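You operate a simulated robot arm through the tools that you are given. There is no shell and no other tool. Be economical: measure what you need, move in short steps, check, and stop when the job is done.

Carry out the task below with a simulated robot arm. There is one attempt and no reset: what you move stays moved.

## Task
Set the slide stop as the card says, lock it and prove it with the drawer.
Fine: run the test drawer out to the locked stop, then shut it.

Only the result counts: the job must be done as asked and must still hold three seconds after the hand-in. Knocking over, shifting, dropping, spilling or breaking anything else fails it.

## Robot
A 7-joint arm with a two-finger parallel gripper, fixed in place. Base frame: the origin is at the foot of the arm, x ahead of it, y to its left, z up; the work surface is at about z = 0.01. Units: m, degrees, N and s.
With the tool pointing down near the work surface it reaches from about 0.22 to 0.58 m from the base axis. Its first joint turns from -66.0 to 66.0 degrees. Payload 2.5 kg.
The TCP is the grasp point between the finger pads, 0.023 m short of the fingertips. In the tool frame z runs along the fingers and y along their closing line. The gripper opens to 0.094 m. The fingers are 0.038 m wide and 0.01 m thick; the gripper's body (0.054 by 0.096 m) begins 0.039 m behind the TCP.
Orientation is that of the tool frame in the base frame, as a unit quaternion [w, x, y, z]. With the fingers straight down and closing along the base's y, the tool's x points along the base's -x, its y along +y and its z along -z.

## Interface
- The arm moves only by the tool servo_tool. Its arguments are lists of equal length, an entry for each row: "offset": the shift along the tool's x, y, z in m, a list of three; "dr": the turn, a rotation vector about the tool's x, y, z in degrees, a list of three; "claw": the finger opening in m, from 0 to 0.094. In form: {"offset": [[x, y, z], ...], "dr": [[wx, wy, wz], ...], "claw": [claw, ...]}. A call has 1 to 8 rows; each row shifts and turns the commanded pose from where the row before left it, along the tool's axes as they then stand. Each row takes 0.2 s and may step no farther than 0.05 m and 8.6 degrees from the row before; otherwise, or with a gripper value out of range, the whole call is refused. A pose out of reach is approached as far as the arm can. The call stops where the force on the tool passes 40 N (or 10 N more than at its start, if that is more) or the arm is blocked; 0.2 s more then pass. Each finger travels about 0.108 m/s and halts on what it meets, pressing with about 27 N; the grip force reading is that of the motor and also rises with nothing between the fingers. The clock runs only during rows and for 0.2 s after the last one: add rows that do not move to give the fingers time. It gives the time, the measured TCP pose, the force on the tool (base axes), the opening and the grip force at its end, in the units of the frame above (readings bear some noise), and new pictures: "show" is both (left out), scene, wrist or none.
- Cameras (640 x 400 px; columns grow to the right, rows downward): "scene" is fixed at [0.1394, -0.4135, 0.5468]; the picture's right is [0.71, -0.70, 0.00], its down [-0.40, -0.41, -0.82] and it looks along [0.58, 0.59, -0.57] (base axes); focal length 349 px, centre (320, 200). "wrist" rides on the gripper at [0.086, 0.016, -0.074] in the tool frame; the picture's right is [-0.18, 0.98, 0.00], its down [-0.58, -0.11, -0.81] and it looks along [-0.79, -0.15, 0.59] (tool axes); focal length 243 px, centre (320, 200). There is no depth. A picture from a camera that has moved, and an enlarged one, comes with that camera's place and axes in the base frame and with its lens. The place of the scene camera against the robot may be out by one fixed shift of up to 0.012 m in any direction.
- zoom(camera, box): a new picture of the part [left, top, right, bottom] of that camera's present view, enlarged. No time passes.
- sign_off(): hands the job in; it is judged then, once.

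Work in short steps. Places have to be worked out from the pictures, the camera data and where the tool is seen: move nearer, look again, correct. Check each grasp and each placing, and mend what went wrong. You have 120 turns and 170 pictures in all, those below and enlarged ones among them. Open the gripper and draw the arm clear of the work before you hand the job in, unless the task says otherwise; then end with one line.

The tools are called after "Emit:" as name(argument=value, ...) on one line, values as JSON. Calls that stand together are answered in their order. servo_tool: Moves the arm, as the interface text tells. Its arguments: {"type":"object","properties":{"offset":{"type":"array","items":{"type":"array","items":{"type":"number"}}},"dr":{"type":"array","items":{"type":"array","items":{"type":"number"}}},"claw":{"type":"array","items":{"type":"number"}},"show":{"type":"string","enum":["both","scene","wrist","none"]}},"required":["offset","dr","claw"]} The other tools are called the same way: zoom (camera, box) takes an enlarged picture of a part of a camera's view; sign_off () hands the job in.

At the start:

```text
time_s: 0.0
position: [0.2995, 0.1022, 0.2998]
ee_rot: [-0.001, 0.0, 1.0, 0.0]
contact_force: [1.3, -0.2, -0.1]
gripper_width: 0.0939
gripper_force: 0.1
```

scene: 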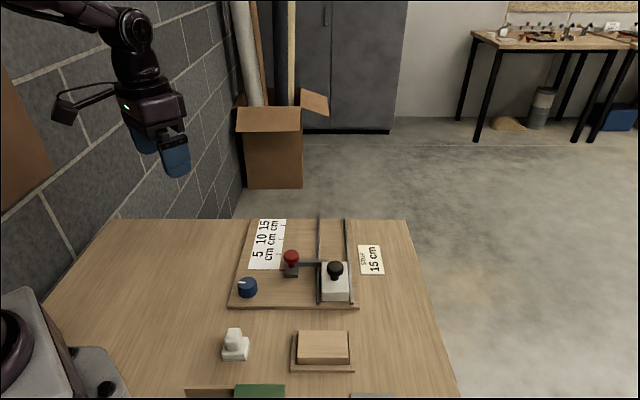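
wrist: 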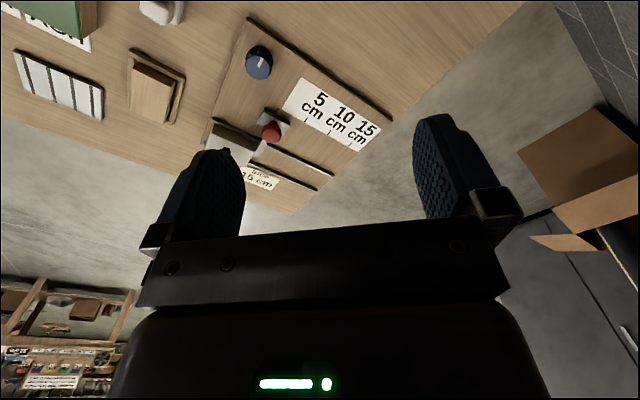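

I see a board with a scale (5/10/15 cm), a red-knob stop, a blue lock knob, and a black-knob drawer; the card says 15 cm. I zoom for details.

Emit:
zoom(camera="scene", box=[220, 200, 400, 320])

Emit:
zoom(camera="wrist", box=[180, 10, 420, 220])

Emit:
zoom(camera="scene", box=[160, 300, 480, 400])

```text
3.33 times, centred on (310, 260) of scene
camera zoom: at [0.1394, -0.4135, 0.5468], right [0.71, -0.7, 0.0], down [-0.4, -0.41, -0.82], along [0.58, 0.59, -0.57], focal length 1163 px, centre (353, 0)
```

zoom: 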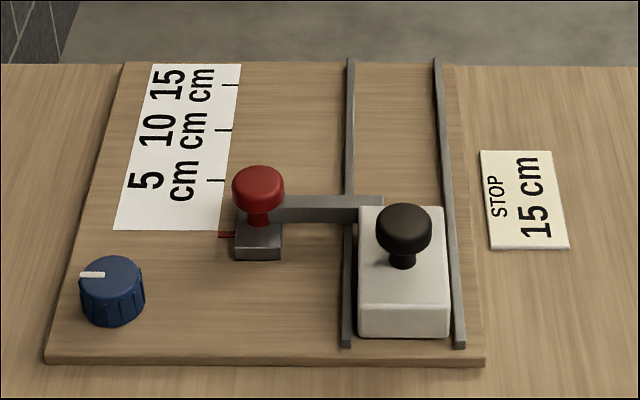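

```text
1.90 times, centred on (300, 115) of wrist
camera zoom: at [0.2129, 0.1193, 0.3737], right [0.18, 0.98, 0.0], down [0.58, -0.11, 0.81], along [0.79, -0.15, -0.59], focal length 462 px, centre (358, 362)
```

zoom: 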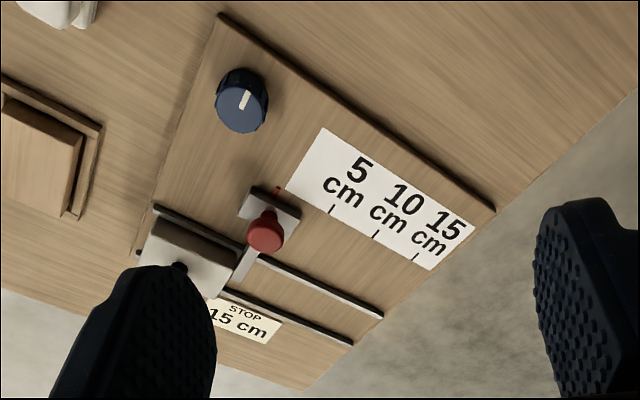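

```text
2.00 times, centred on (320, 350) of scene
camera zoom: at [0.1394, -0.4135, 0.5468], right [0.71, -0.7, 0.0], down [-0.4, -0.41, -0.82], along [0.58, 0.59, -0.57], focal length 698 px, centre (320, -100)
```

zoom: 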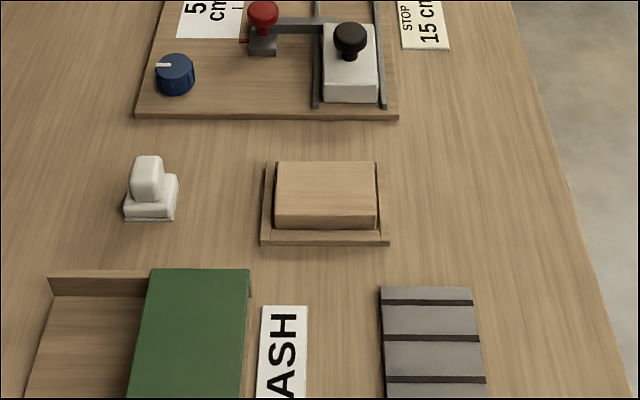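

The drawer slides along roughly (0.7, 0.71) and the stop now sits at 0 cm, so it needs about 15 cm of travel. First I turn the tool 45° so the fingers close along the slide, and come down to about z = 0.22.

Emit:
servo_tool(offset=[[0, 0, 0.013], [0, 0, 0.013], [0, 0, 0.013], [0, 0, 0.013], [0, 0, 0.013], [0, 0, 0.013]], dr=[[0, 0, 7.5], [0, 0, 7.5], [0, 0, 7.5], [0, 0, 7.5], [0, 0, 7.5], [0, 0, 7.5]], claw=[0.094, 0.094, 0.094, 0.094, 0.094, 0.094])

```text
time_s: 1.4
position: [0.2986, 0.1032, 0.2225]
ee_rot: [0.0, 0.384, 0.923, 0.0]
contact_force: [0.4, -0.2, -0.2]
gripper_width: 0.0941
gripper_force: 0.0
camera wrist: at [0.2494, 0.175, 0.2964], right [0.83, 0.56, 0.0], down [0.33, -0.49, 0.81], along [0.45, -0.67, -0.59], focal length 243 px, centre (320, 200)
```

scene: 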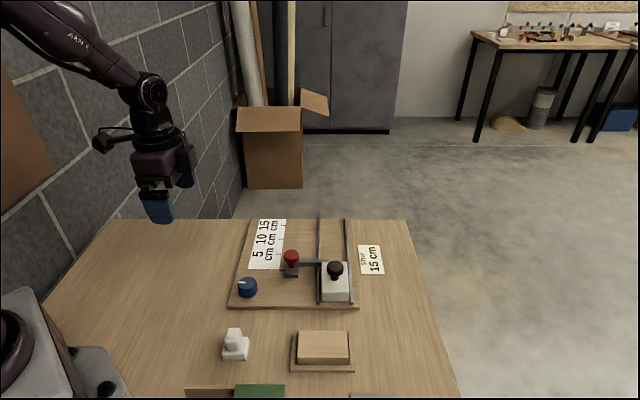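
wrist: 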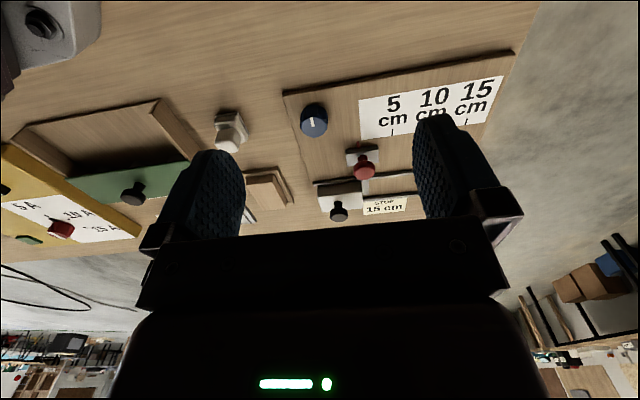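

Wrist and scene estimates of the red knob disagree by about 1.5 cm. I go above it at z ≈ 0.15 and measure again.

Emit:
servo_tool(offset=[[-0.0449, 0.0069, 0.0175], [-0.0449, 0.0069, 0.0175], [-0.0449, 0.0069, 0.0175], [-0.0449, 0.0069, 0.0175], [0, 0, 0]], dr=[[0, 0, 0], [0, 0, 0], [0, 0, 0], [0, 0, 0], [0, 0, 0]], claw=[0.07, 0.07, 0.07, 0.07, 0.07])

```text
time_s: 2.6
position: [0.4442, -0.0042, 0.1527]
ee_rot: [0.0, 0.382, 0.924, 0.0]
contact_force: [-0.1, 0.2, -0.7]
gripper_width: 0.07
gripper_force: 0.0
camera wrist: at [0.3966, 0.0673, 0.227], right [0.83, 0.56, 0.0], down [0.33, -0.49, 0.81], along [0.46, -0.67, -0.59], focal length 243 px, centre (320, 200)
```

scene: 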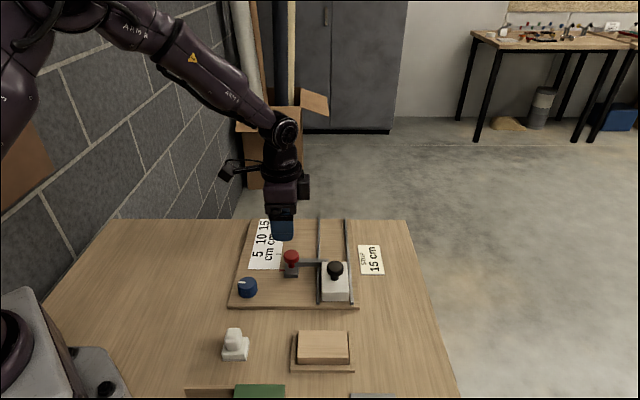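
wrist: 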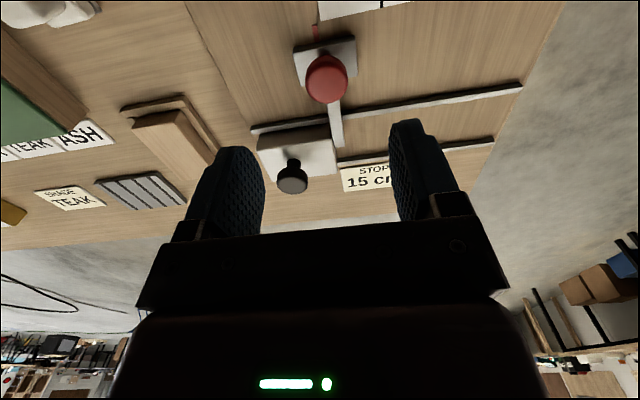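

The knob is near (0.451, −0.004), z about 0.05–0.06. I come down to z ≈ 0.093 and re-measure.

Emit:
servo_tool(offset=[[-0.005, 0.005, 0.02], [0, 0, 0.02], [0, 0, 0.02], [0, 0, 0]], dr=[[0, 0, 0], [0, 0, 0], [0, 0, 0], [0, 0, 0]], claw=[0.07, 0.07, 0.07, 0.07])

Emit:
zoom(camera="scene", box=[220, 200, 400, 320])

```text
time_s: 3.6
position: [0.4512, -0.0066, 0.0923]
ee_rot: [0.0, 0.382, 0.924, 0.0]
contact_force: [0.0, -0.1, 0.7]
gripper_width: 0.07
gripper_force: 0.1
camera wrist: at [0.4019, 0.0668, 0.1662], right [0.83, 0.56, 0.0], down [0.33, -0.49, 0.81], along [0.46, -0.67, -0.59], focal length 243 px, centre (320, 200)
```

scene: 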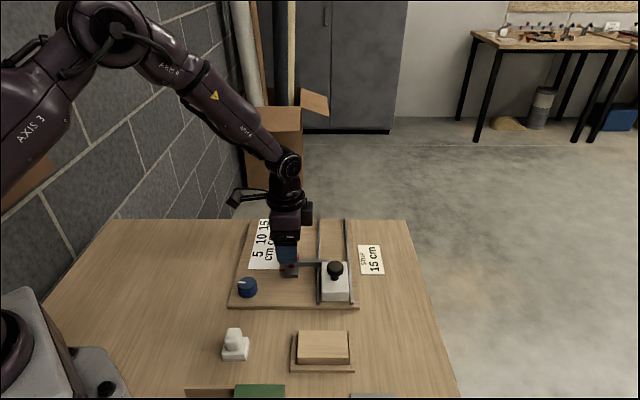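
wrist: 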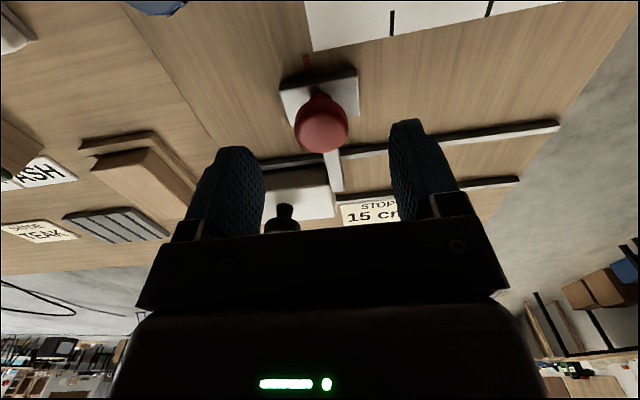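

```text
3.33 times, centred on (310, 260) of scene
camera zoom: at [0.1394, -0.4135, 0.5468], right [0.71, -0.7, 0.0], down [-0.4, -0.41, -0.82], along [0.58, 0.59, -0.57], focal length 1163 px, centre (353, 0)
```

zoom: 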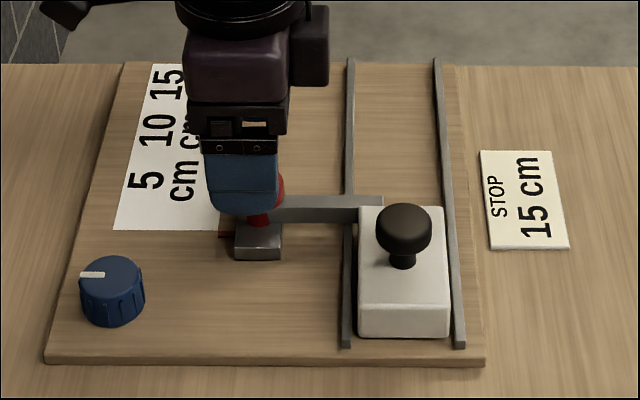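

The knob sits right under the TCP at z ≈ 0.053. I descend to z ≈ 0.066 and close the fingers.

Emit:
servo_tool(offset=[[0, 0, 0.013], [0, 0, 0.013], [0, 0, 0], [0, 0, 0], [0, 0, 0], [0, 0, 0]], dr=[[0, 0, 0], [0, 0, 0], [0, 0, 0], [0, 0, 0], [0, 0, 0], [0, 0, 0]], claw=[0.07, 0.07, 0.05, 0.02, 0.02, 0.02])

Emit:
zoom(camera="scene", box=[220, 200, 400, 320])

```text
time_s: 5.0
position: [0.4526, -0.0059, 0.0643]
ee_rot: [-0.001, 0.383, 0.924, -0.001]
contact_force: [1.4, -1.7, -3.7]
gripper_width: 0.0313
gripper_force: 44.9
camera wrist: at [0.4034, 0.0673, 0.1396], right [0.83, 0.56, 0.0], down [0.33, -0.49, 0.81], along [0.46, -0.67, -0.59], focal length 243 px, centre (320, 200)
```

scene: 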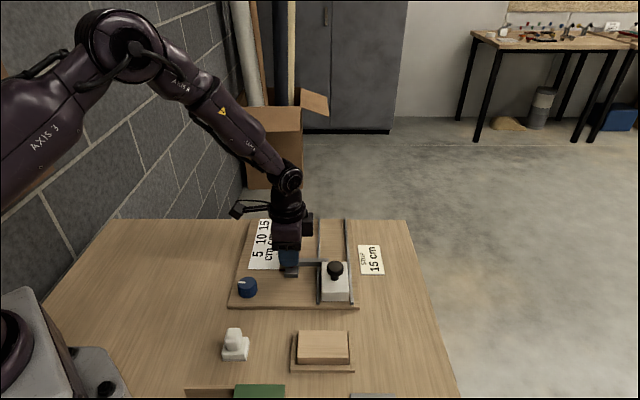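
wrist: 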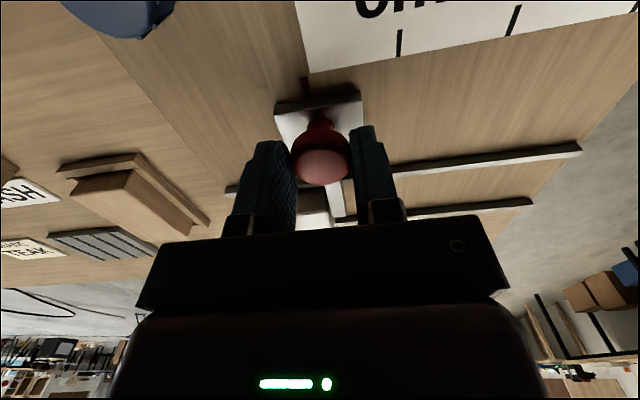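

```text
3.33 times, centred on (310, 260) of scene
camera zoom: at [0.1394, -0.4135, 0.5468], right [0.71, -0.7, 0.0], down [-0.4, -0.41, -0.82], along [0.58, 0.59, -0.57], focal length 1163 px, centre (353, 0)
```

zoom: 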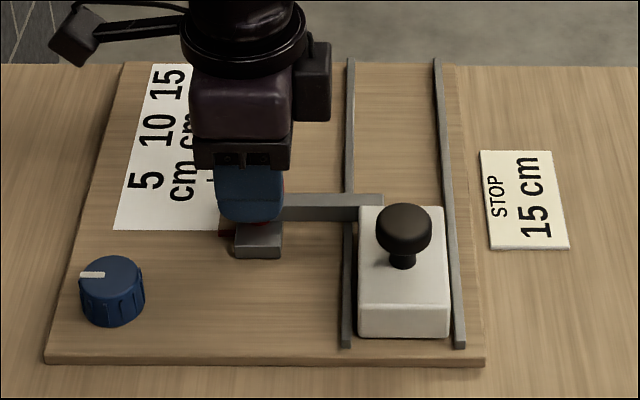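

Gripped (31 mm). I move 3 cm along the slide (tool +y) and watch the side force.

Emit:
servo_tool(offset=[[0, 0.01, 0], [0, 0.01, 0], [0, 0.01, 0], [0, 0, 0]], dr=[[0, 0, 0], [0, 0, 0], [0, 0, 0], [0, 0, 0]], claw=[0.02, 0.02, 0.02, 0.02])

Emit:
zoom(camera="scene", box=[220, 200, 400, 320])

```text
time_s: 6.0
position: [0.4735, 0.017, 0.066]
ee_rot: [0.0, 0.383, 0.924, 0.0]
contact_force: [-0.2, -1.1, -6.1]
gripper_width: 0.0315
gripper_force: 44.8
camera wrist: at [0.4253, 0.0891, 0.1397], right [0.82, 0.57, 0.0], down [0.33, -0.49, 0.81], along [0.46, -0.66, -0.59], focal length 243 px, centre (320, 200)
```

scene: 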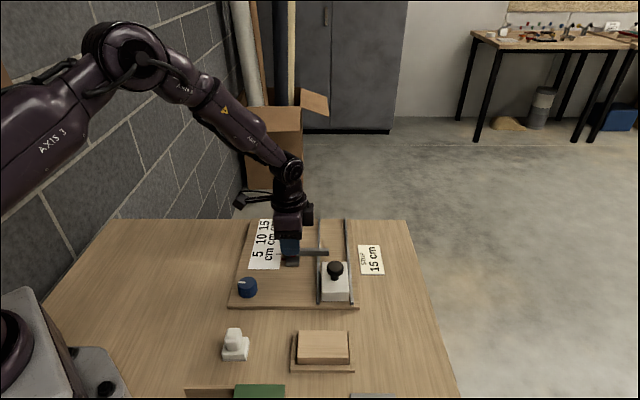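
wrist: 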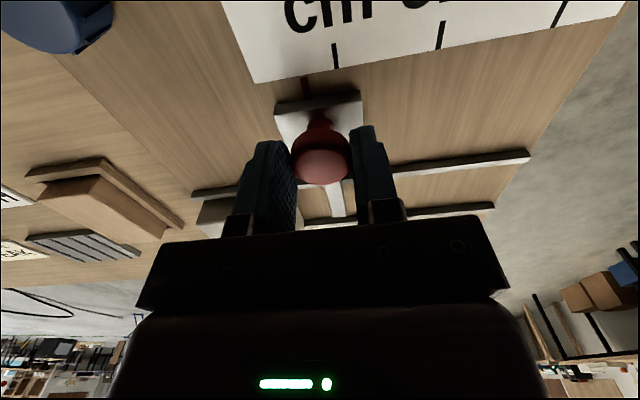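

```text
3.33 times, centred on (310, 260) of scene
camera zoom: at [0.1394, -0.4135, 0.5468], right [0.71, -0.7, 0.0], down [-0.4, -0.41, -0.82], along [0.58, 0.59, -0.57], focal length 1163 px, centre (353, 0)
```

zoom: 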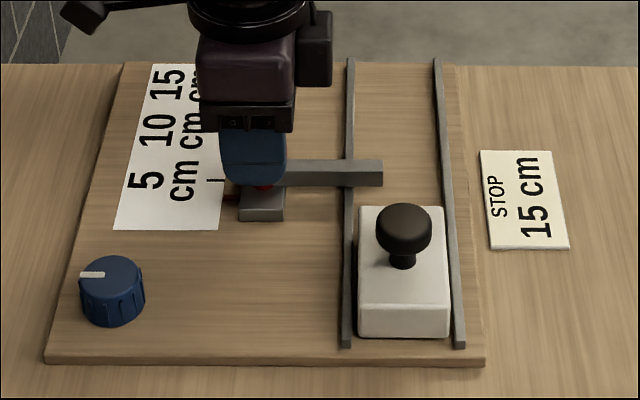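

It slides freely with its pointer visible. I continue about 11 cm.

Emit:
servo_tool(offset=[[0, 0.016, 0], [0, 0.016, 0], [0, 0.016, 0], [0, 0.016, 0], [0, 0.016, 0], [0, 0.016, 0], [0, 0.016, 0], [0, 0, 0]], dr=[[0, 0, 0], [0, 0, 0], [0, 0, 0], [0, 0, 0], [0, 0, 0], [0, 0, 0], [0, 0, 0], [0, 0, 0]], claw=[0.02, 0.02, 0.02, 0.02, 0.02, 0.02, 0.02, 0.02])

Emit:
zoom(camera="scene", box=[240, 205, 330, 265])

```text
time_s: 7.8
position: [0.5545, 0.0946, 0.066]
ee_rot: [0.001, 0.384, 0.923, 0.0]
contact_force: [1.7, -3.0, 5.3]
gripper_width: 0.0315
gripper_force: 44.7
camera wrist: at [0.504, 0.1683, 0.1394], right [0.83, 0.56, 0.0], down [0.33, -0.49, 0.81], along [0.46, -0.67, -0.59], focal length 243 px, centre (320, 200)
```

scene: 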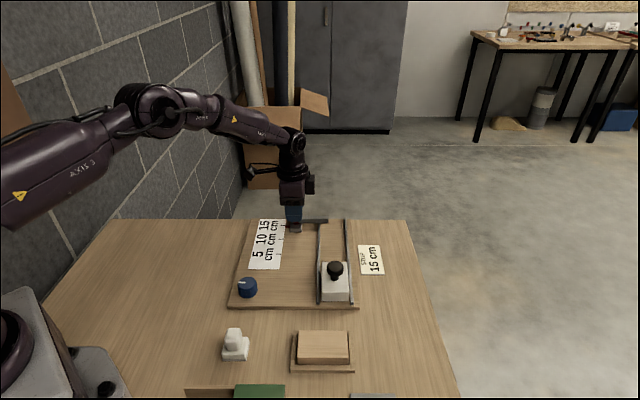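
wrist: 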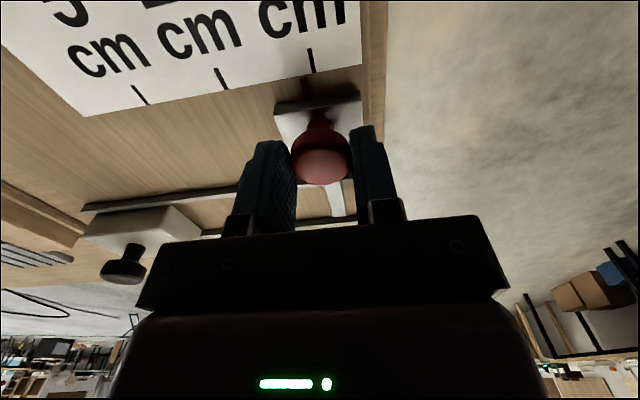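

```text
6.67 times, centred on (285, 235) of scene
camera zoom: at [0.1394, -0.4135, 0.5468], right [0.71, -0.7, 0.0], down [-0.4, -0.41, -0.82], along [0.58, 0.59, -0.57], focal length 2326 px, centre (553, -33)
```

zoom: 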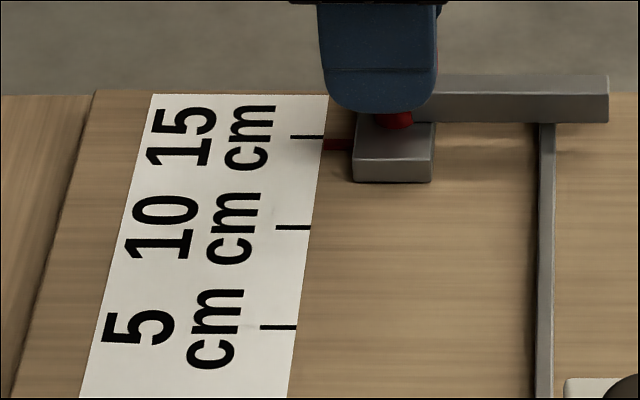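

The pointer is a few mm short of 15. I zoom in to measure the gap.

Emit:
zoom(camera="scene", box=[276, 217, 306, 237])

Emit:
zoom(camera="wrist", box=[260, 30, 380, 120])

```text
16.00 times, centred on (291, 227) of scene
camera zoom: at [0.1394, -0.4135, 0.5468], right [0.71, -0.7, 0.0], down [-0.4, -0.41, -0.82], along [0.58, 0.59, -0.57], focal length 5583 px, centre (784, -232)
```

zoom: 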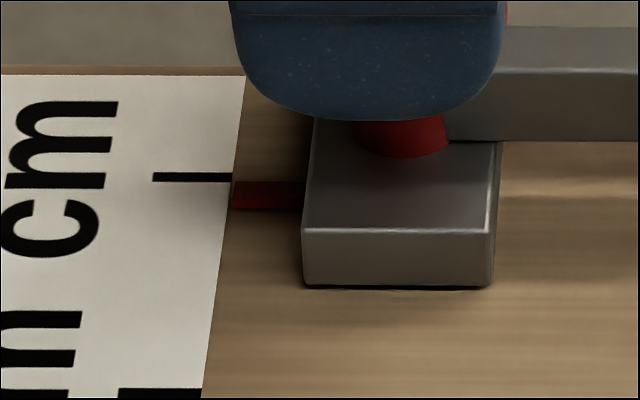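

```text
4.44 times, centred on (320, 75) of wrist
camera zoom: at [0.504, 0.1683, 0.1394], right [0.83, 0.56, 0.0], down [0.33, -0.49, 0.81], along [0.46, -0.67, -0.59], focal length 1078 px, centre (320, 756)
```

zoom: 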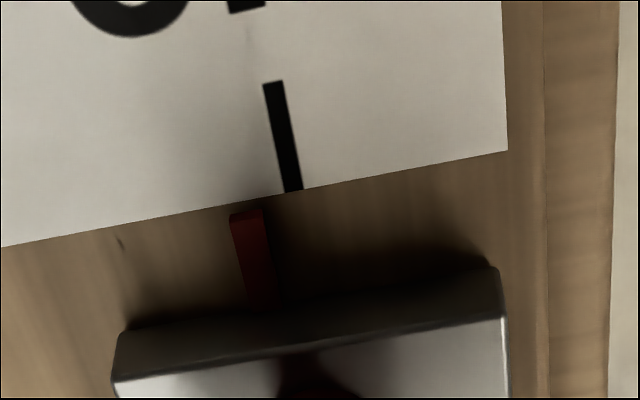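

Both views put the shortfall at about 6 mm. I move 6 mm further.

Emit:
servo_tool(offset=[[0, 0.003, 0], [0, 0.003, 0], [0, 0, 0]], dr=[[0, 0, 0], [0, 0, 0], [0, 0, 0]], claw=[0.02, 0.02, 0.02], show="none")

Emit:
zoom(camera="wrist", box=[260, 30, 380, 120])

Emit:
zoom(camera="scene", box=[276, 217, 306, 237])

```text
time_s: 8.6
position: [0.5565, 0.1, 0.0657]
ee_rot: [0.0, 0.382, 0.924, 0.0]
contact_force: [6.5, -6.3, 2.2]
gripper_width: 0.0315
gripper_force: 45.0
```

```text
4.44 times, centred on (320, 75) of wrist
camera zoom: at [0.5082, 0.1725, 0.1394], right [0.83, 0.56, 0.0], down [0.33, -0.49, 0.81], along [0.46, -0.67, -0.59], focal length 1078 px, centre (320, 756)
```

zoom: 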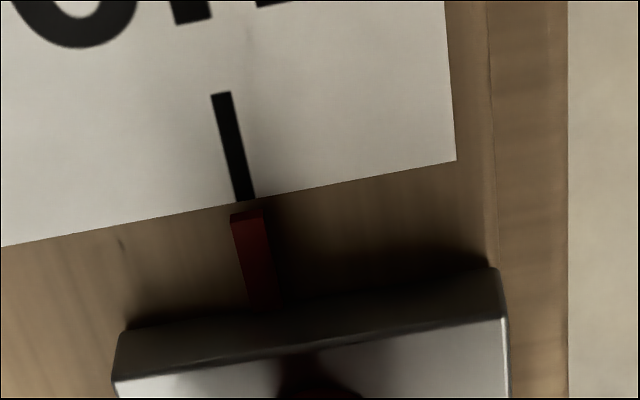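

```text
16.00 times, centred on (291, 227) of scene
camera zoom: at [0.1394, -0.4135, 0.5468], right [0.71, -0.7, 0.0], down [-0.4, -0.41, -0.82], along [0.58, 0.59, -0.57], focal length 5583 px, centre (784, -232)
```

zoom: 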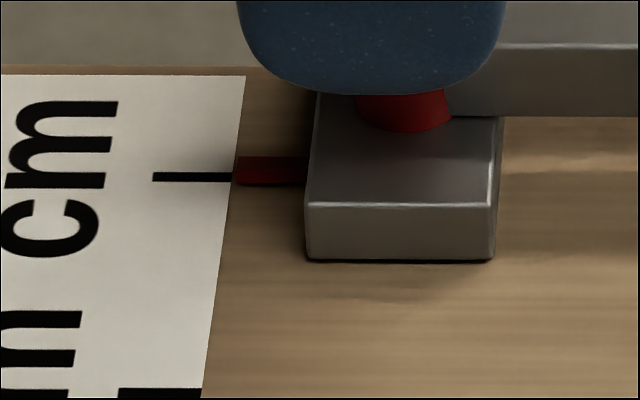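

The pointer now lines up with the 15 cm tick. I release, lift clear and check that it has stayed.

Emit:
servo_tool(offset=[[0, 0, 0], [0, 0, 0], [0, 0, 0], [0, 0, -0.03], [0, 0, -0.04], [0.03, -0.03, -0.02], [0.04, -0.02, 0], [0, 0, 0]], dr=[[0, 0, 0], [0, 0, 0], [0, 0, 0], [0, 0, 0], [0, 0, 0], [0, 0, 0], [0, 0, 0], [0, 0, 0]], claw=[0.04, 0.055, 0.06, 0.06, 0.06, 0.06, 0.06, 0.06])

Emit:
zoom(camera="scene", box=[276, 217, 306, 237])

Emit:
zoom(camera="wrist", box=[220, 0, 460, 150])

Emit:
zoom(camera="scene", box=[225, 270, 270, 300])

```text
time_s: 10.4
position: [0.4708, 0.114, 0.1553]
ee_rot: [0.0, 0.383, 0.924, 0.0]
contact_force: [0.4, -0.1, -1.9]
gripper_width: 0.0599
gripper_force: 0.1
camera wrist: at [0.4217, 0.1866, 0.2299], right [0.83, 0.56, 0.0], down [0.33, -0.49, 0.81], along [0.46, -0.67, -0.59], focal length 243 px, centre (320, 200)
```

scene: 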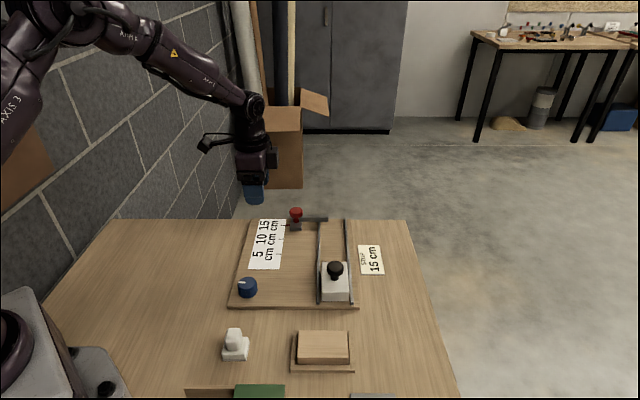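
wrist: 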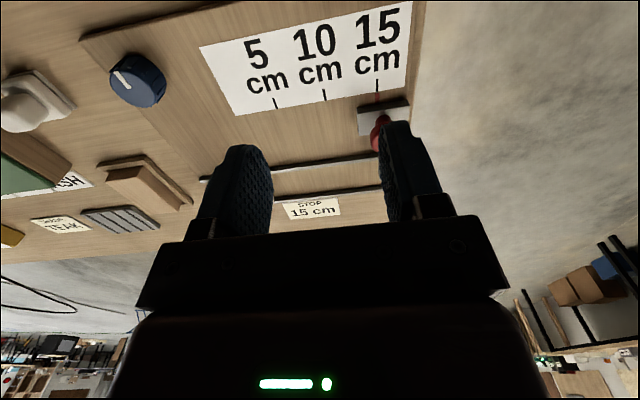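

```text
16.00 times, centred on (291, 227) of scene
camera zoom: at [0.1394, -0.4135, 0.5468], right [0.71, -0.7, 0.0], down [-0.4, -0.41, -0.82], along [0.58, 0.59, -0.57], focal length 5583 px, centre (784, -232)
```

zoom: 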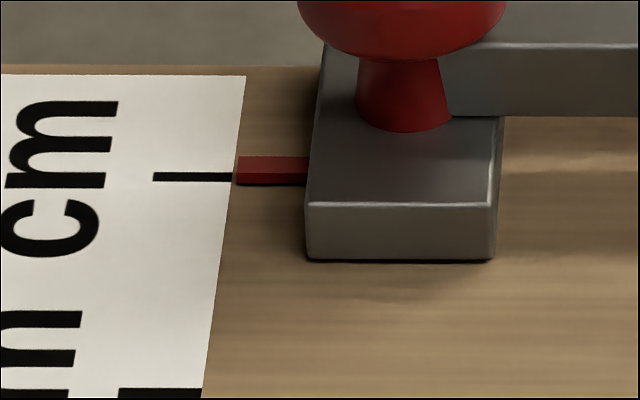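

```text
2.67 times, centred on (340, 75) of wrist
camera zoom: at [0.4217, 0.1866, 0.2299], right [0.83, 0.56, 0.0], down [0.33, -0.49, 0.81], along [0.46, -0.67, -0.59], focal length 647 px, centre (267, 533)
```

zoom: 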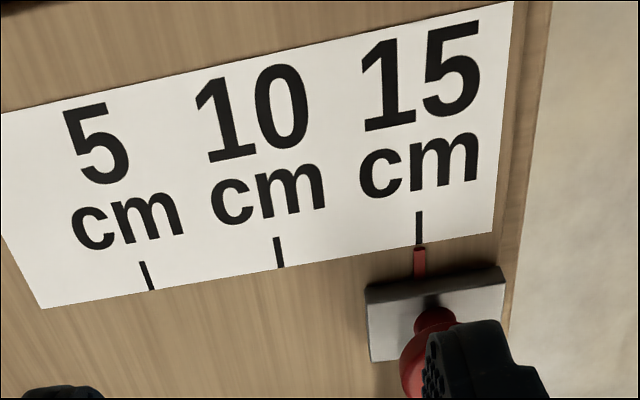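

```text
13.33 times, centred on (248, 285) of scene
camera zoom: at [0.1394, -0.4135, 0.5468], right [0.71, -0.7, 0.0], down [-0.4, -0.41, -0.82], along [0.58, 0.59, -0.57], focal length 4652 px, centre (1287, -933)
```

zoom: 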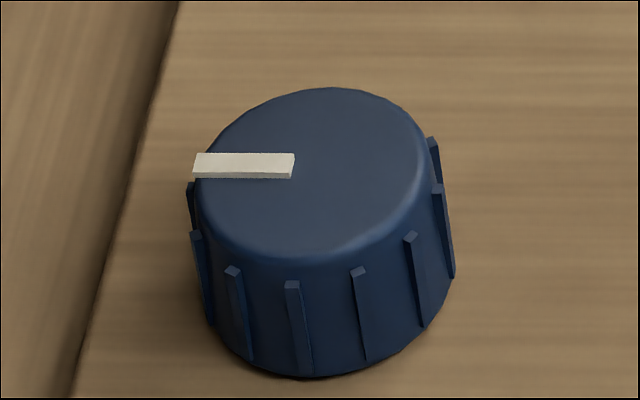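

The stop stays aligned after release. Next I go over to the blue lock knob near (0.357, 0.014), turning the tool back so there is room for a clockwise turn.

Emit:
servo_tool(offset=[[0.0024, -0.0378, 0], [0.0024, -0.0378, 0], [0.0024, -0.0378, 0], [0.0024, -0.0378, 0], [0, 0, 0], [0, 0, 0], [0, 0, 0], [0, 0, 0]], dr=[[0, 0, 0], [0, 0, 0], [0, 0, 0], [0, 0, 0], [0, 0, -7.5], [0, 0, -7.5], [0, 0, -7.5], [0, 0, -7.5]], claw=[0.07, 0.07, 0.07, 0.07, 0.07, 0.07, 0.07, 0.07], show="none")

Emit:
servo_tool(offset=[[0, 0, 0.01], [0, 0, 0.01], [0, 0, 0]], dr=[[0, 0, -7.5], [0, 0, -7.5], [0, 0, 0]], claw=[0.07, 0.07, 0.07])

```text
time_s: 12.2
position: [0.3571, 0.0145, 0.1566]
ee_rot: [0.0, 0.129, 0.992, 0.0]
contact_force: [-0.3, 0.2, -0.1]
gripper_width: 0.07
gripper_force: 0.2
```

```text
time_s: 13.0
position: [0.358, 0.0144, 0.1352]
ee_rot: [0.0, 0.0, 1.0, 0.0]
contact_force: [-0.3, 0.1, 0.3]
gripper_width: 0.07
gripper_force: 0.0
camera wrist: at [0.2727, 0.0297, 0.2093], right [0.18, 0.98, 0.0], down [0.58, -0.11, 0.81], along [0.79, -0.15, -0.59], focal length 243 px, centre (320, 200)
```

scene: 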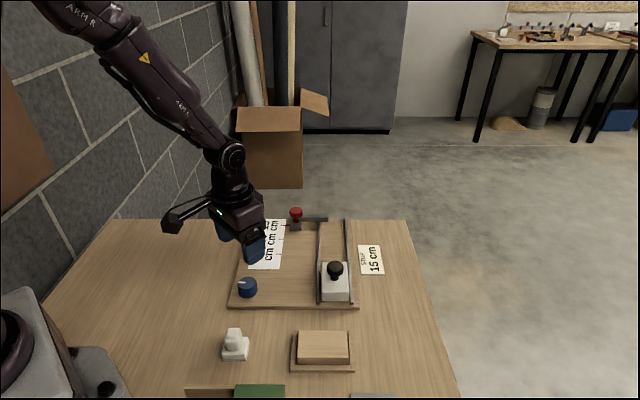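
wrist: 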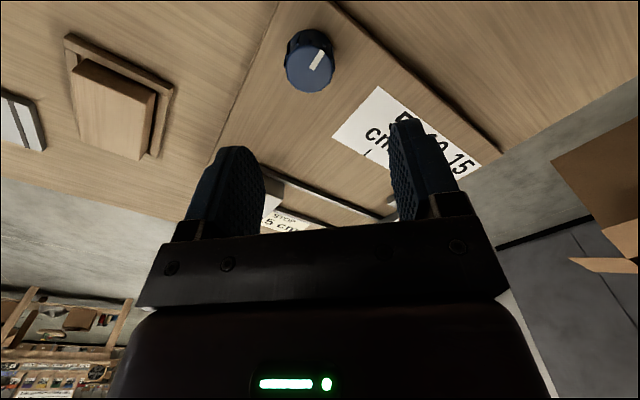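

The knob is at about (0.346, 0.009). I correct the position, descend part way and look again.

Emit:
servo_tool(offset=[[0.006, -0.0025, 0.02], [0.006, -0.0025, 0.02], [0, 0, 0]], dr=[[0, 0, 0], [0, 0, 0], [0, 0, 0]], claw=[0.07, 0.07, 0.07])

Emit:
zoom(camera="scene", box=[200, 240, 290, 310])

```text
time_s: 13.8
position: [0.3464, 0.01, 0.0948]
ee_rot: [0.001, 0.0, 1.0, 0.0]
contact_force: [-0.1, -0.2, -0.9]
gripper_width: 0.0702
gripper_force: 0.0
camera wrist: at [0.2611, 0.0251, 0.1691], right [0.18, 0.98, 0.0], down [0.58, -0.11, 0.81], along [0.79, -0.15, -0.59], focal length 243 px, centre (320, 200)
```

scene: 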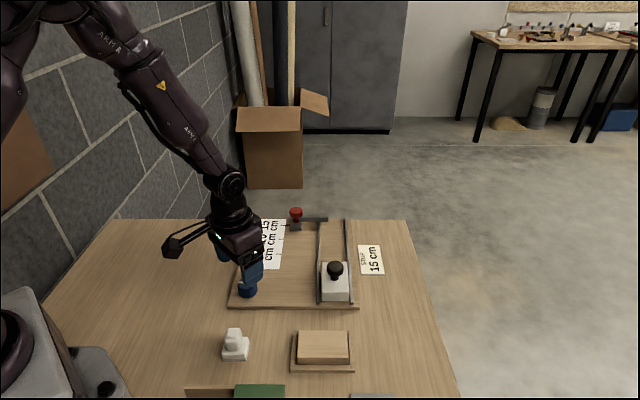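
wrist: 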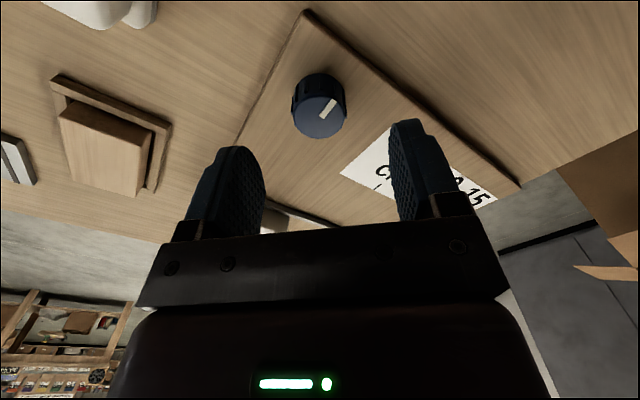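

```text
5.71 times, centred on (245, 275) of scene
camera zoom: at [0.1394, -0.4135, 0.5468], right [0.71, -0.7, 0.0], down [-0.4, -0.41, -0.82], along [0.58, 0.59, -0.57], focal length 1994 px, centre (749, -229)
```

zoom: 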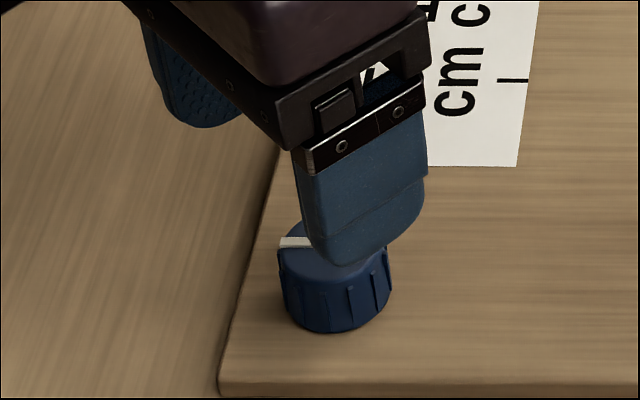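

The knob is centred under the TCP. I descend to z ≈ 0.055 and close on it.

Emit:
servo_tool(offset=[[0, -0.001, 0.015], [0, 0, 0.015], [0, 0, 0.009], [0, 0, 0], [0, 0, 0], [0, 0, 0], [0, 0, 0]], dr=[[0, 0, 0], [0, 0, 0], [0, 0, 0], [0, 0, 0], [0, 0, 0], [0, 0, 0], [0, 0, 0]], claw=[0.07, 0.07, 0.07, 0.05, 0.02, 0.02, 0.02])

Emit:
zoom(camera="scene", box=[200, 240, 290, 310])

```text
time_s: 15.4
position: [0.3459, 0.008, 0.0569]
ee_rot: [0.0, 0.0, 1.0, 0.0]
contact_force: [3.7, -4.8, -6.9]
gripper_width: 0.0333
gripper_force: 45.3
camera wrist: at [0.2608, 0.0233, 0.1304], right [0.18, 0.98, 0.0], down [0.58, -0.11, 0.81], along [0.79, -0.15, -0.59], focal length 243 px, centre (320, 200)
```

scene: 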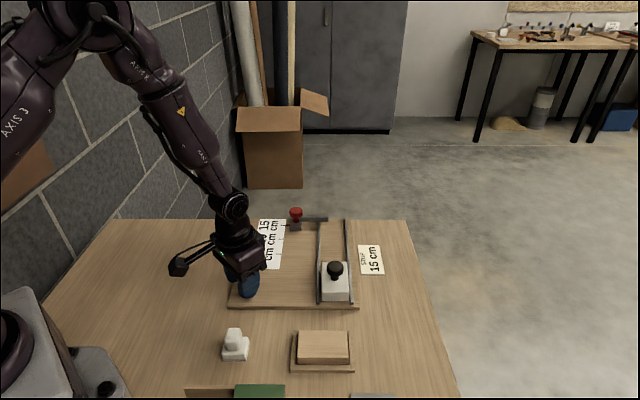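
wrist: 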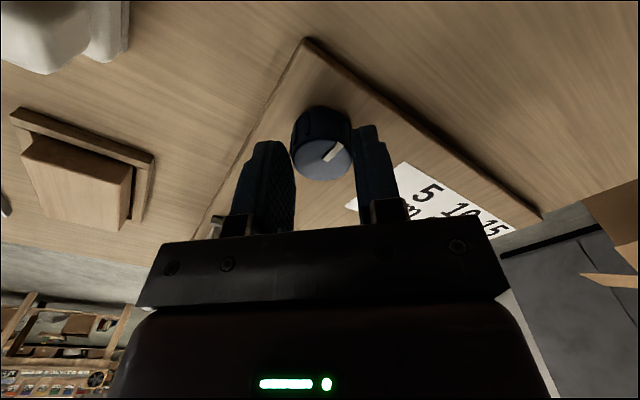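

```text
5.71 times, centred on (245, 275) of scene
camera zoom: at [0.1394, -0.4135, 0.5468], right [0.71, -0.7, 0.0], down [-0.4, -0.41, -0.82], along [0.58, 0.59, -0.57], focal length 1994 px, centre (749, -229)
```

zoom: 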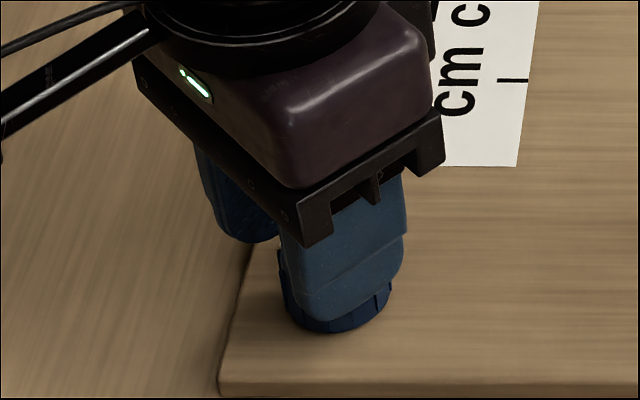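

Knob gripped (33 mm). I turn it clockwise (seen from above) 32° and check whether the mark follows and whether it resists.

Emit:
servo_tool(offset=[[0, 0, 0], [0, 0, 0], [0, 0, 0], [0, 0, 0], [0, 0, 0]], dr=[[0, 0, 8], [0, 0, 8], [0, 0, 8], [0, 0, 8], [0, 0, 0]], claw=[0.02, 0.02, 0.02, 0.02, 0.02], show="wrist")

```text
time_s: 16.6
position: [0.3485, 0.0108, 0.0567]
ee_rot: [0.002, 0.274, 0.962, 0.002]
contact_force: [10.9, 17.3, -8.3]
gripper_width: 0.0334
gripper_force: 44.6
camera wrist: at [0.2832, 0.0698, 0.1304], right [0.68, 0.74, 0.0], down [0.43, -0.4, 0.81], along [0.6, -0.54, -0.59], focal length 243 px, centre (320, 200)
```

wrist: 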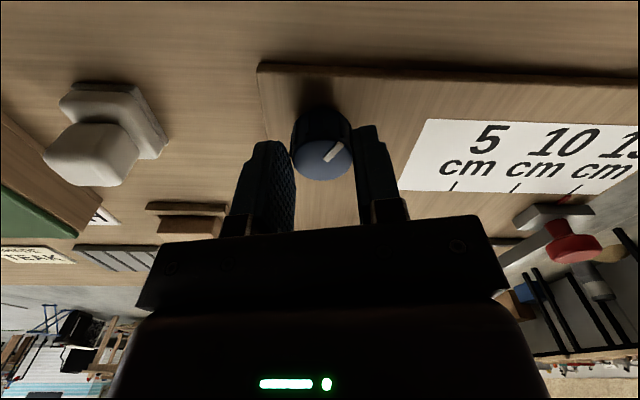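

The mark turned with the gripper, but the side force along the closing line shows the knob's axis is about 8 mm further in +x. I release, re-centre and regrip.

Emit:
servo_tool(offset=[[0, 0.004, 0], [0, 0, 0], [-0.0068, 0, 0.002], [0, 0, 0], [0, 0, 0], [0, 0, 0]], dr=[[0, 0, 0], [0, 0, 0], [0, 0, 0], [0, 0, 0], [0, 0, 0], [0, 0, 0]], claw=[0.045, 0.045, 0.045, 0.02, 0.02, 0.02], show="wrist")

```text
time_s: 18.0
position: [0.353, 0.0072, 0.0553]
ee_rot: [-0.001, 0.277, 0.961, -0.002]
contact_force: [-13.5, -10.3, 12.3]
gripper_width: 0.0332
gripper_force: 45.1
camera wrist: at [0.2895, 0.0671, 0.1285], right [0.68, 0.73, 0.0], down [0.44, -0.4, 0.8], along [0.59, -0.55, -0.59], focal length 243 px, centre (320, 200)
```

wrist: 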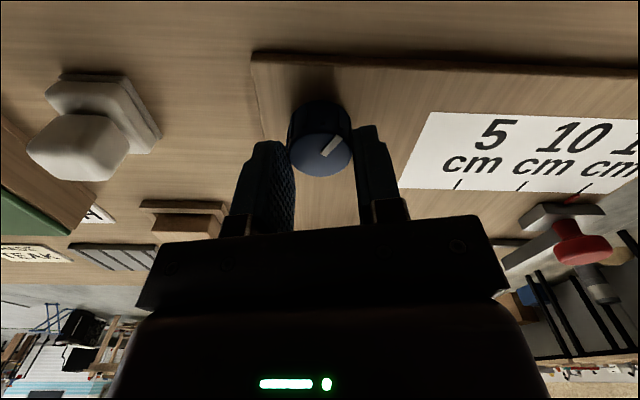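

Mark held. I keep turning clockwise another 56°, relaxing the slight −y force.

Emit:
servo_tool(offset=[[0, -0.002, 0], [0, 0, 0], [0, 0, 0], [0, 0, 0], [0, 0, 0], [0, 0, 0], [0, 0, 0], [0, 0, 0]], dr=[[0, 0, 0], [0, 0, 8], [0, 0, 8], [0, 0, 8], [0, 0, 8], [0, 0, 8], [0, 0, 8], [0, 0, 8]], claw=[0.02, 0.02, 0.02, 0.02, 0.02, 0.02, 0.02, 0.02], show="wrist")

```text
time_s: 19.8
position: [0.3532, 0.0082, 0.0534]
ee_rot: [-0.001, 0.694, 0.72, 0.001]
contact_force: [9.5, 12.8, -33.1]
gripper_width: 0.0333
gripper_force: 45.1
camera wrist: at [0.3673, 0.0944, 0.1286], right [0.99, -0.15, 0.0], down [-0.09, -0.59, 0.81], along [-0.12, -0.8, -0.59], focal length 243 px, centre (320, 200)
```

wrist: 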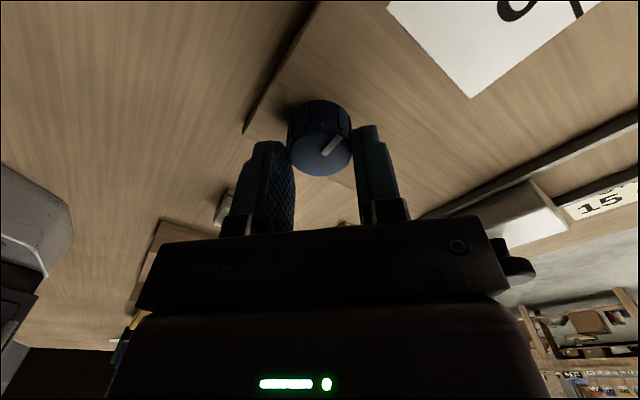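

It has turned 88° with no clear end. I ease upward slightly and turn a bit further to feel for an end stop.

Emit:
servo_tool(offset=[[0, 0, 0], [0, 0, 0], [0, 0, 0], [0, 0, 0]], dr=[[0, 0, 8], [0, 0, 8], [0, 0, 8], [0, 0, 0]], claw=[0.02, 0.02, 0.02, 0.02])

Emit:
zoom(camera="wrist", box=[230, 80, 410, 200])

```text
time_s: 20.8
position: [0.3533, 0.0043, 0.055]
ee_rot: [0.0, 0.83, 0.558, 0.0]
contact_force: [-11.9, -4.5, 25.4]
gripper_width: 0.0336
gripper_force: 44.7
camera wrist: at [0.4011, 0.0789, 0.1295], right [0.84, -0.54, 0.0], down [-0.32, -0.5, 0.81], along [-0.44, -0.68, -0.59], focal length 243 px, centre (320, 200)
```

scene: 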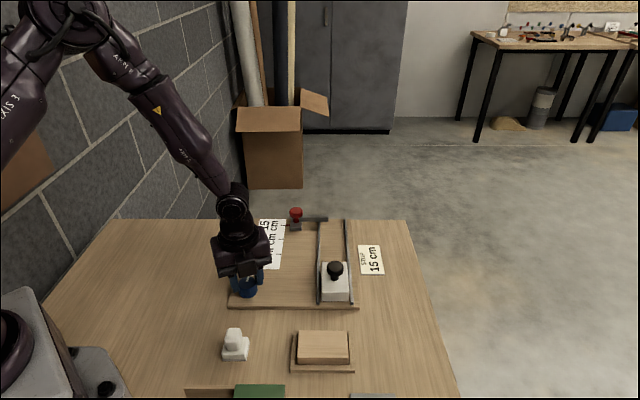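
wrist: 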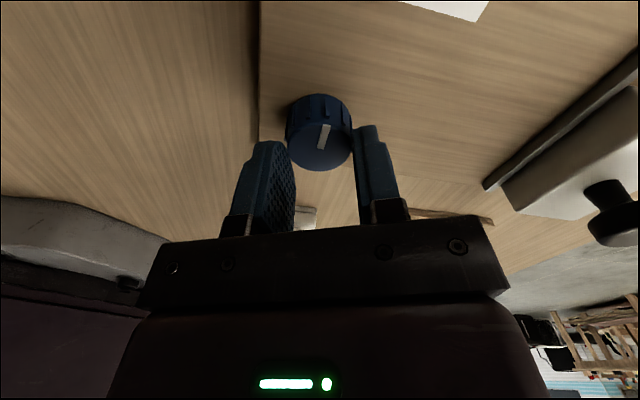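

```text
3.33 times, centred on (320, 140) of wrist
camera zoom: at [0.4011, 0.0789, 0.1295], right [0.84, -0.54, 0.0], down [-0.32, -0.5, 0.81], along [-0.44, -0.68, -0.59], focal length 809 px, centre (320, 400)
```

zoom: 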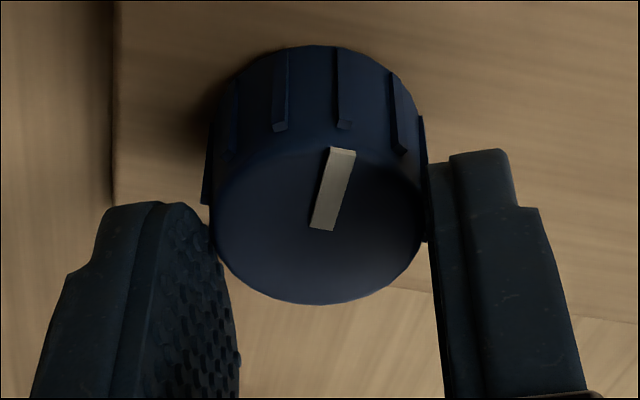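

The mark has slipped against the fingers: the knob hit an end stop at about 90°, so it should be locked. I release, lift and check.

Emit:
servo_tool(offset=[[0, 0, 0], [0, 0, 0], [0, 0, 0], [0, 0, -0.03], [0, 0, -0.04], [0, 0, -0.03], [0, 0, 0]], dr=[[0, 0, 0], [0, 0, 0], [0, 0, 0], [0, 0, 0], [0, 0, 0], [0, 0, -8], [0, 0, -8]], claw=[0.045, 0.06, 0.07, 0.07, 0.07, 0.07, 0.07])

Emit:
zoom(camera="scene", box=[220, 200, 400, 320])

Emit:
zoom(camera="scene", box=[276, 217, 306, 237])

```text
time_s: 22.4
position: [0.3524, 0.0067, 0.1561]
ee_rot: [-0.001, 0.742, 0.67, 0.0]
contact_force: [0.1, -0.1, 0.0]
gripper_width: 0.0702
gripper_force: 0.0
camera wrist: at [0.378, 0.092, 0.2293], right [0.96, -0.28, 0.0], down [-0.17, -0.57, 0.81], along [-0.23, -0.77, -0.59], focal length 243 px, centre (320, 200)
```

scene: 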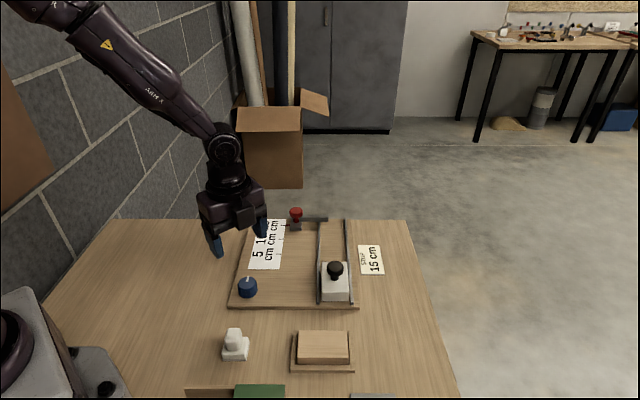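
wrist: 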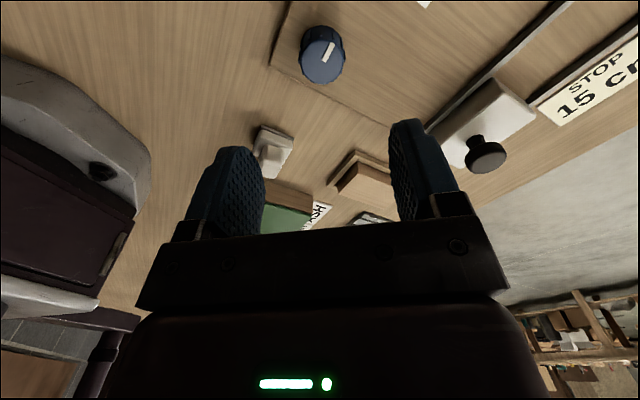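

```text
3.33 times, centred on (310, 260) of scene
camera zoom: at [0.1394, -0.4135, 0.5468], right [0.71, -0.7, 0.0], down [-0.4, -0.41, -0.82], along [0.58, 0.59, -0.57], focal length 1163 px, centre (353, 0)
```

zoom: 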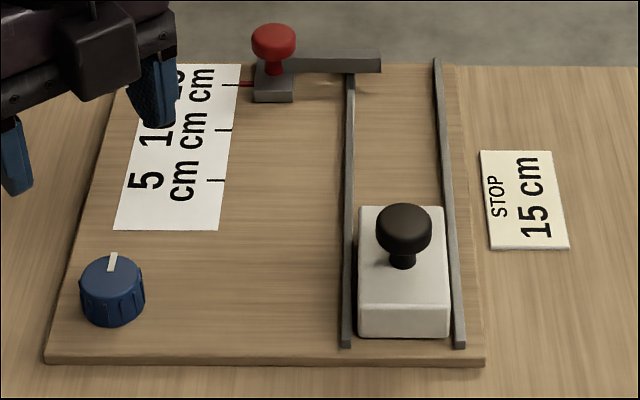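

```text
16.00 times, centred on (291, 227) of scene
camera zoom: at [0.1394, -0.4135, 0.5468], right [0.71, -0.7, 0.0], down [-0.4, -0.41, -0.82], along [0.58, 0.59, -0.57], focal length 5583 px, centre (784, -232)
```

zoom: 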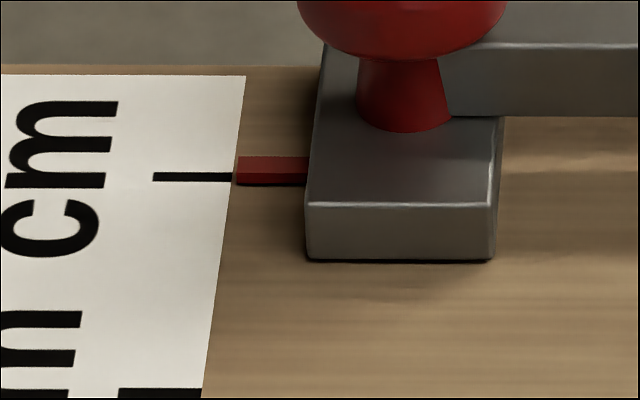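

Knob is turned to its stop and the pointer hasn't moved. Now I go to the black drawer knob near (0.478, −0.097), turning the tool back to the 45° orientation.

Emit:
servo_tool(offset=[[0, 0, 0], [0, 0, 0], [0, 0, 0], [0, 0, 0], [0, 0, 0], [0, 0, 0]], dr=[[0, 0, -8.5], [0, 0, -8.5], [0, 0, -8.5], [0, 0, -8.5], [0, 0, -8.5], [0, 0, -8.3]], claw=[0.07, 0.07, 0.07, 0.07, 0.07, 0.07], show="none")

Emit:
servo_tool(offset=[[-0.0405, 0.004, 0], [-0.0405, 0.004, 0], [-0.0405, 0.004, 0], [-0.0405, 0.004, 0], [0, 0, 0]], dr=[[0, 0, 0], [0, 0, 0], [0, 0, 0], [0, 0, 0], [0, 0, 0]], claw=[0.07, 0.07, 0.07, 0.07, 0.07])

```text
time_s: 23.8
position: [0.3521, 0.0072, 0.155]
ee_rot: [0.0, 0.382, 0.924, 0.0]
contact_force: [-0.3, 0.2, -1.0]
gripper_width: 0.0699
gripper_force: 0.1
```

```text
time_s: 25.0
position: [0.4798, -0.0995, 0.1553]
ee_rot: [0.0, 0.385, 0.923, 0.0]
contact_force: [-0.2, -0.2, 0.0]
gripper_width: 0.0698
gripper_force: 0.1
camera wrist: at [0.4311, -0.026, 0.2296], right [0.83, 0.56, 0.0], down [0.33, -0.49, 0.81], along [0.45, -0.67, -0.59], focal length 243 px, centre (320, 200)
```

scene: 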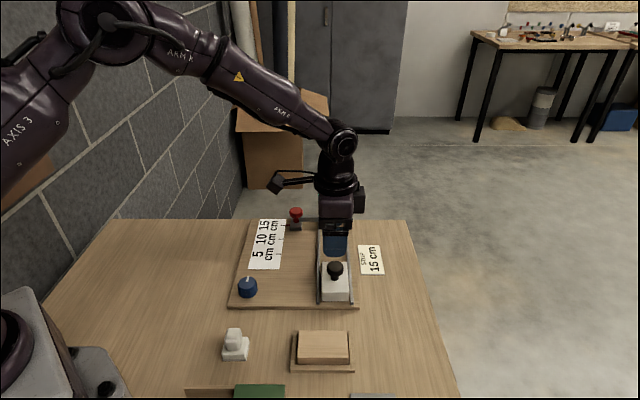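
wrist: 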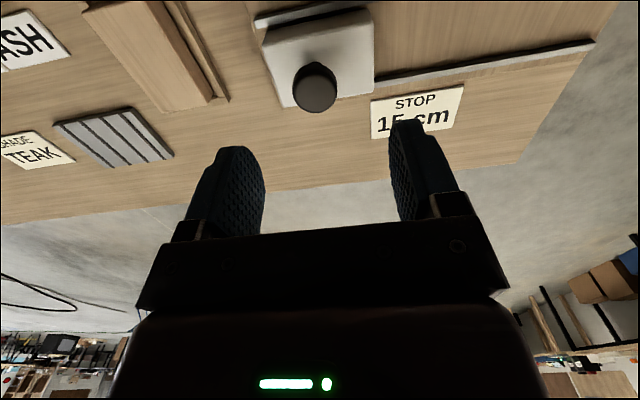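

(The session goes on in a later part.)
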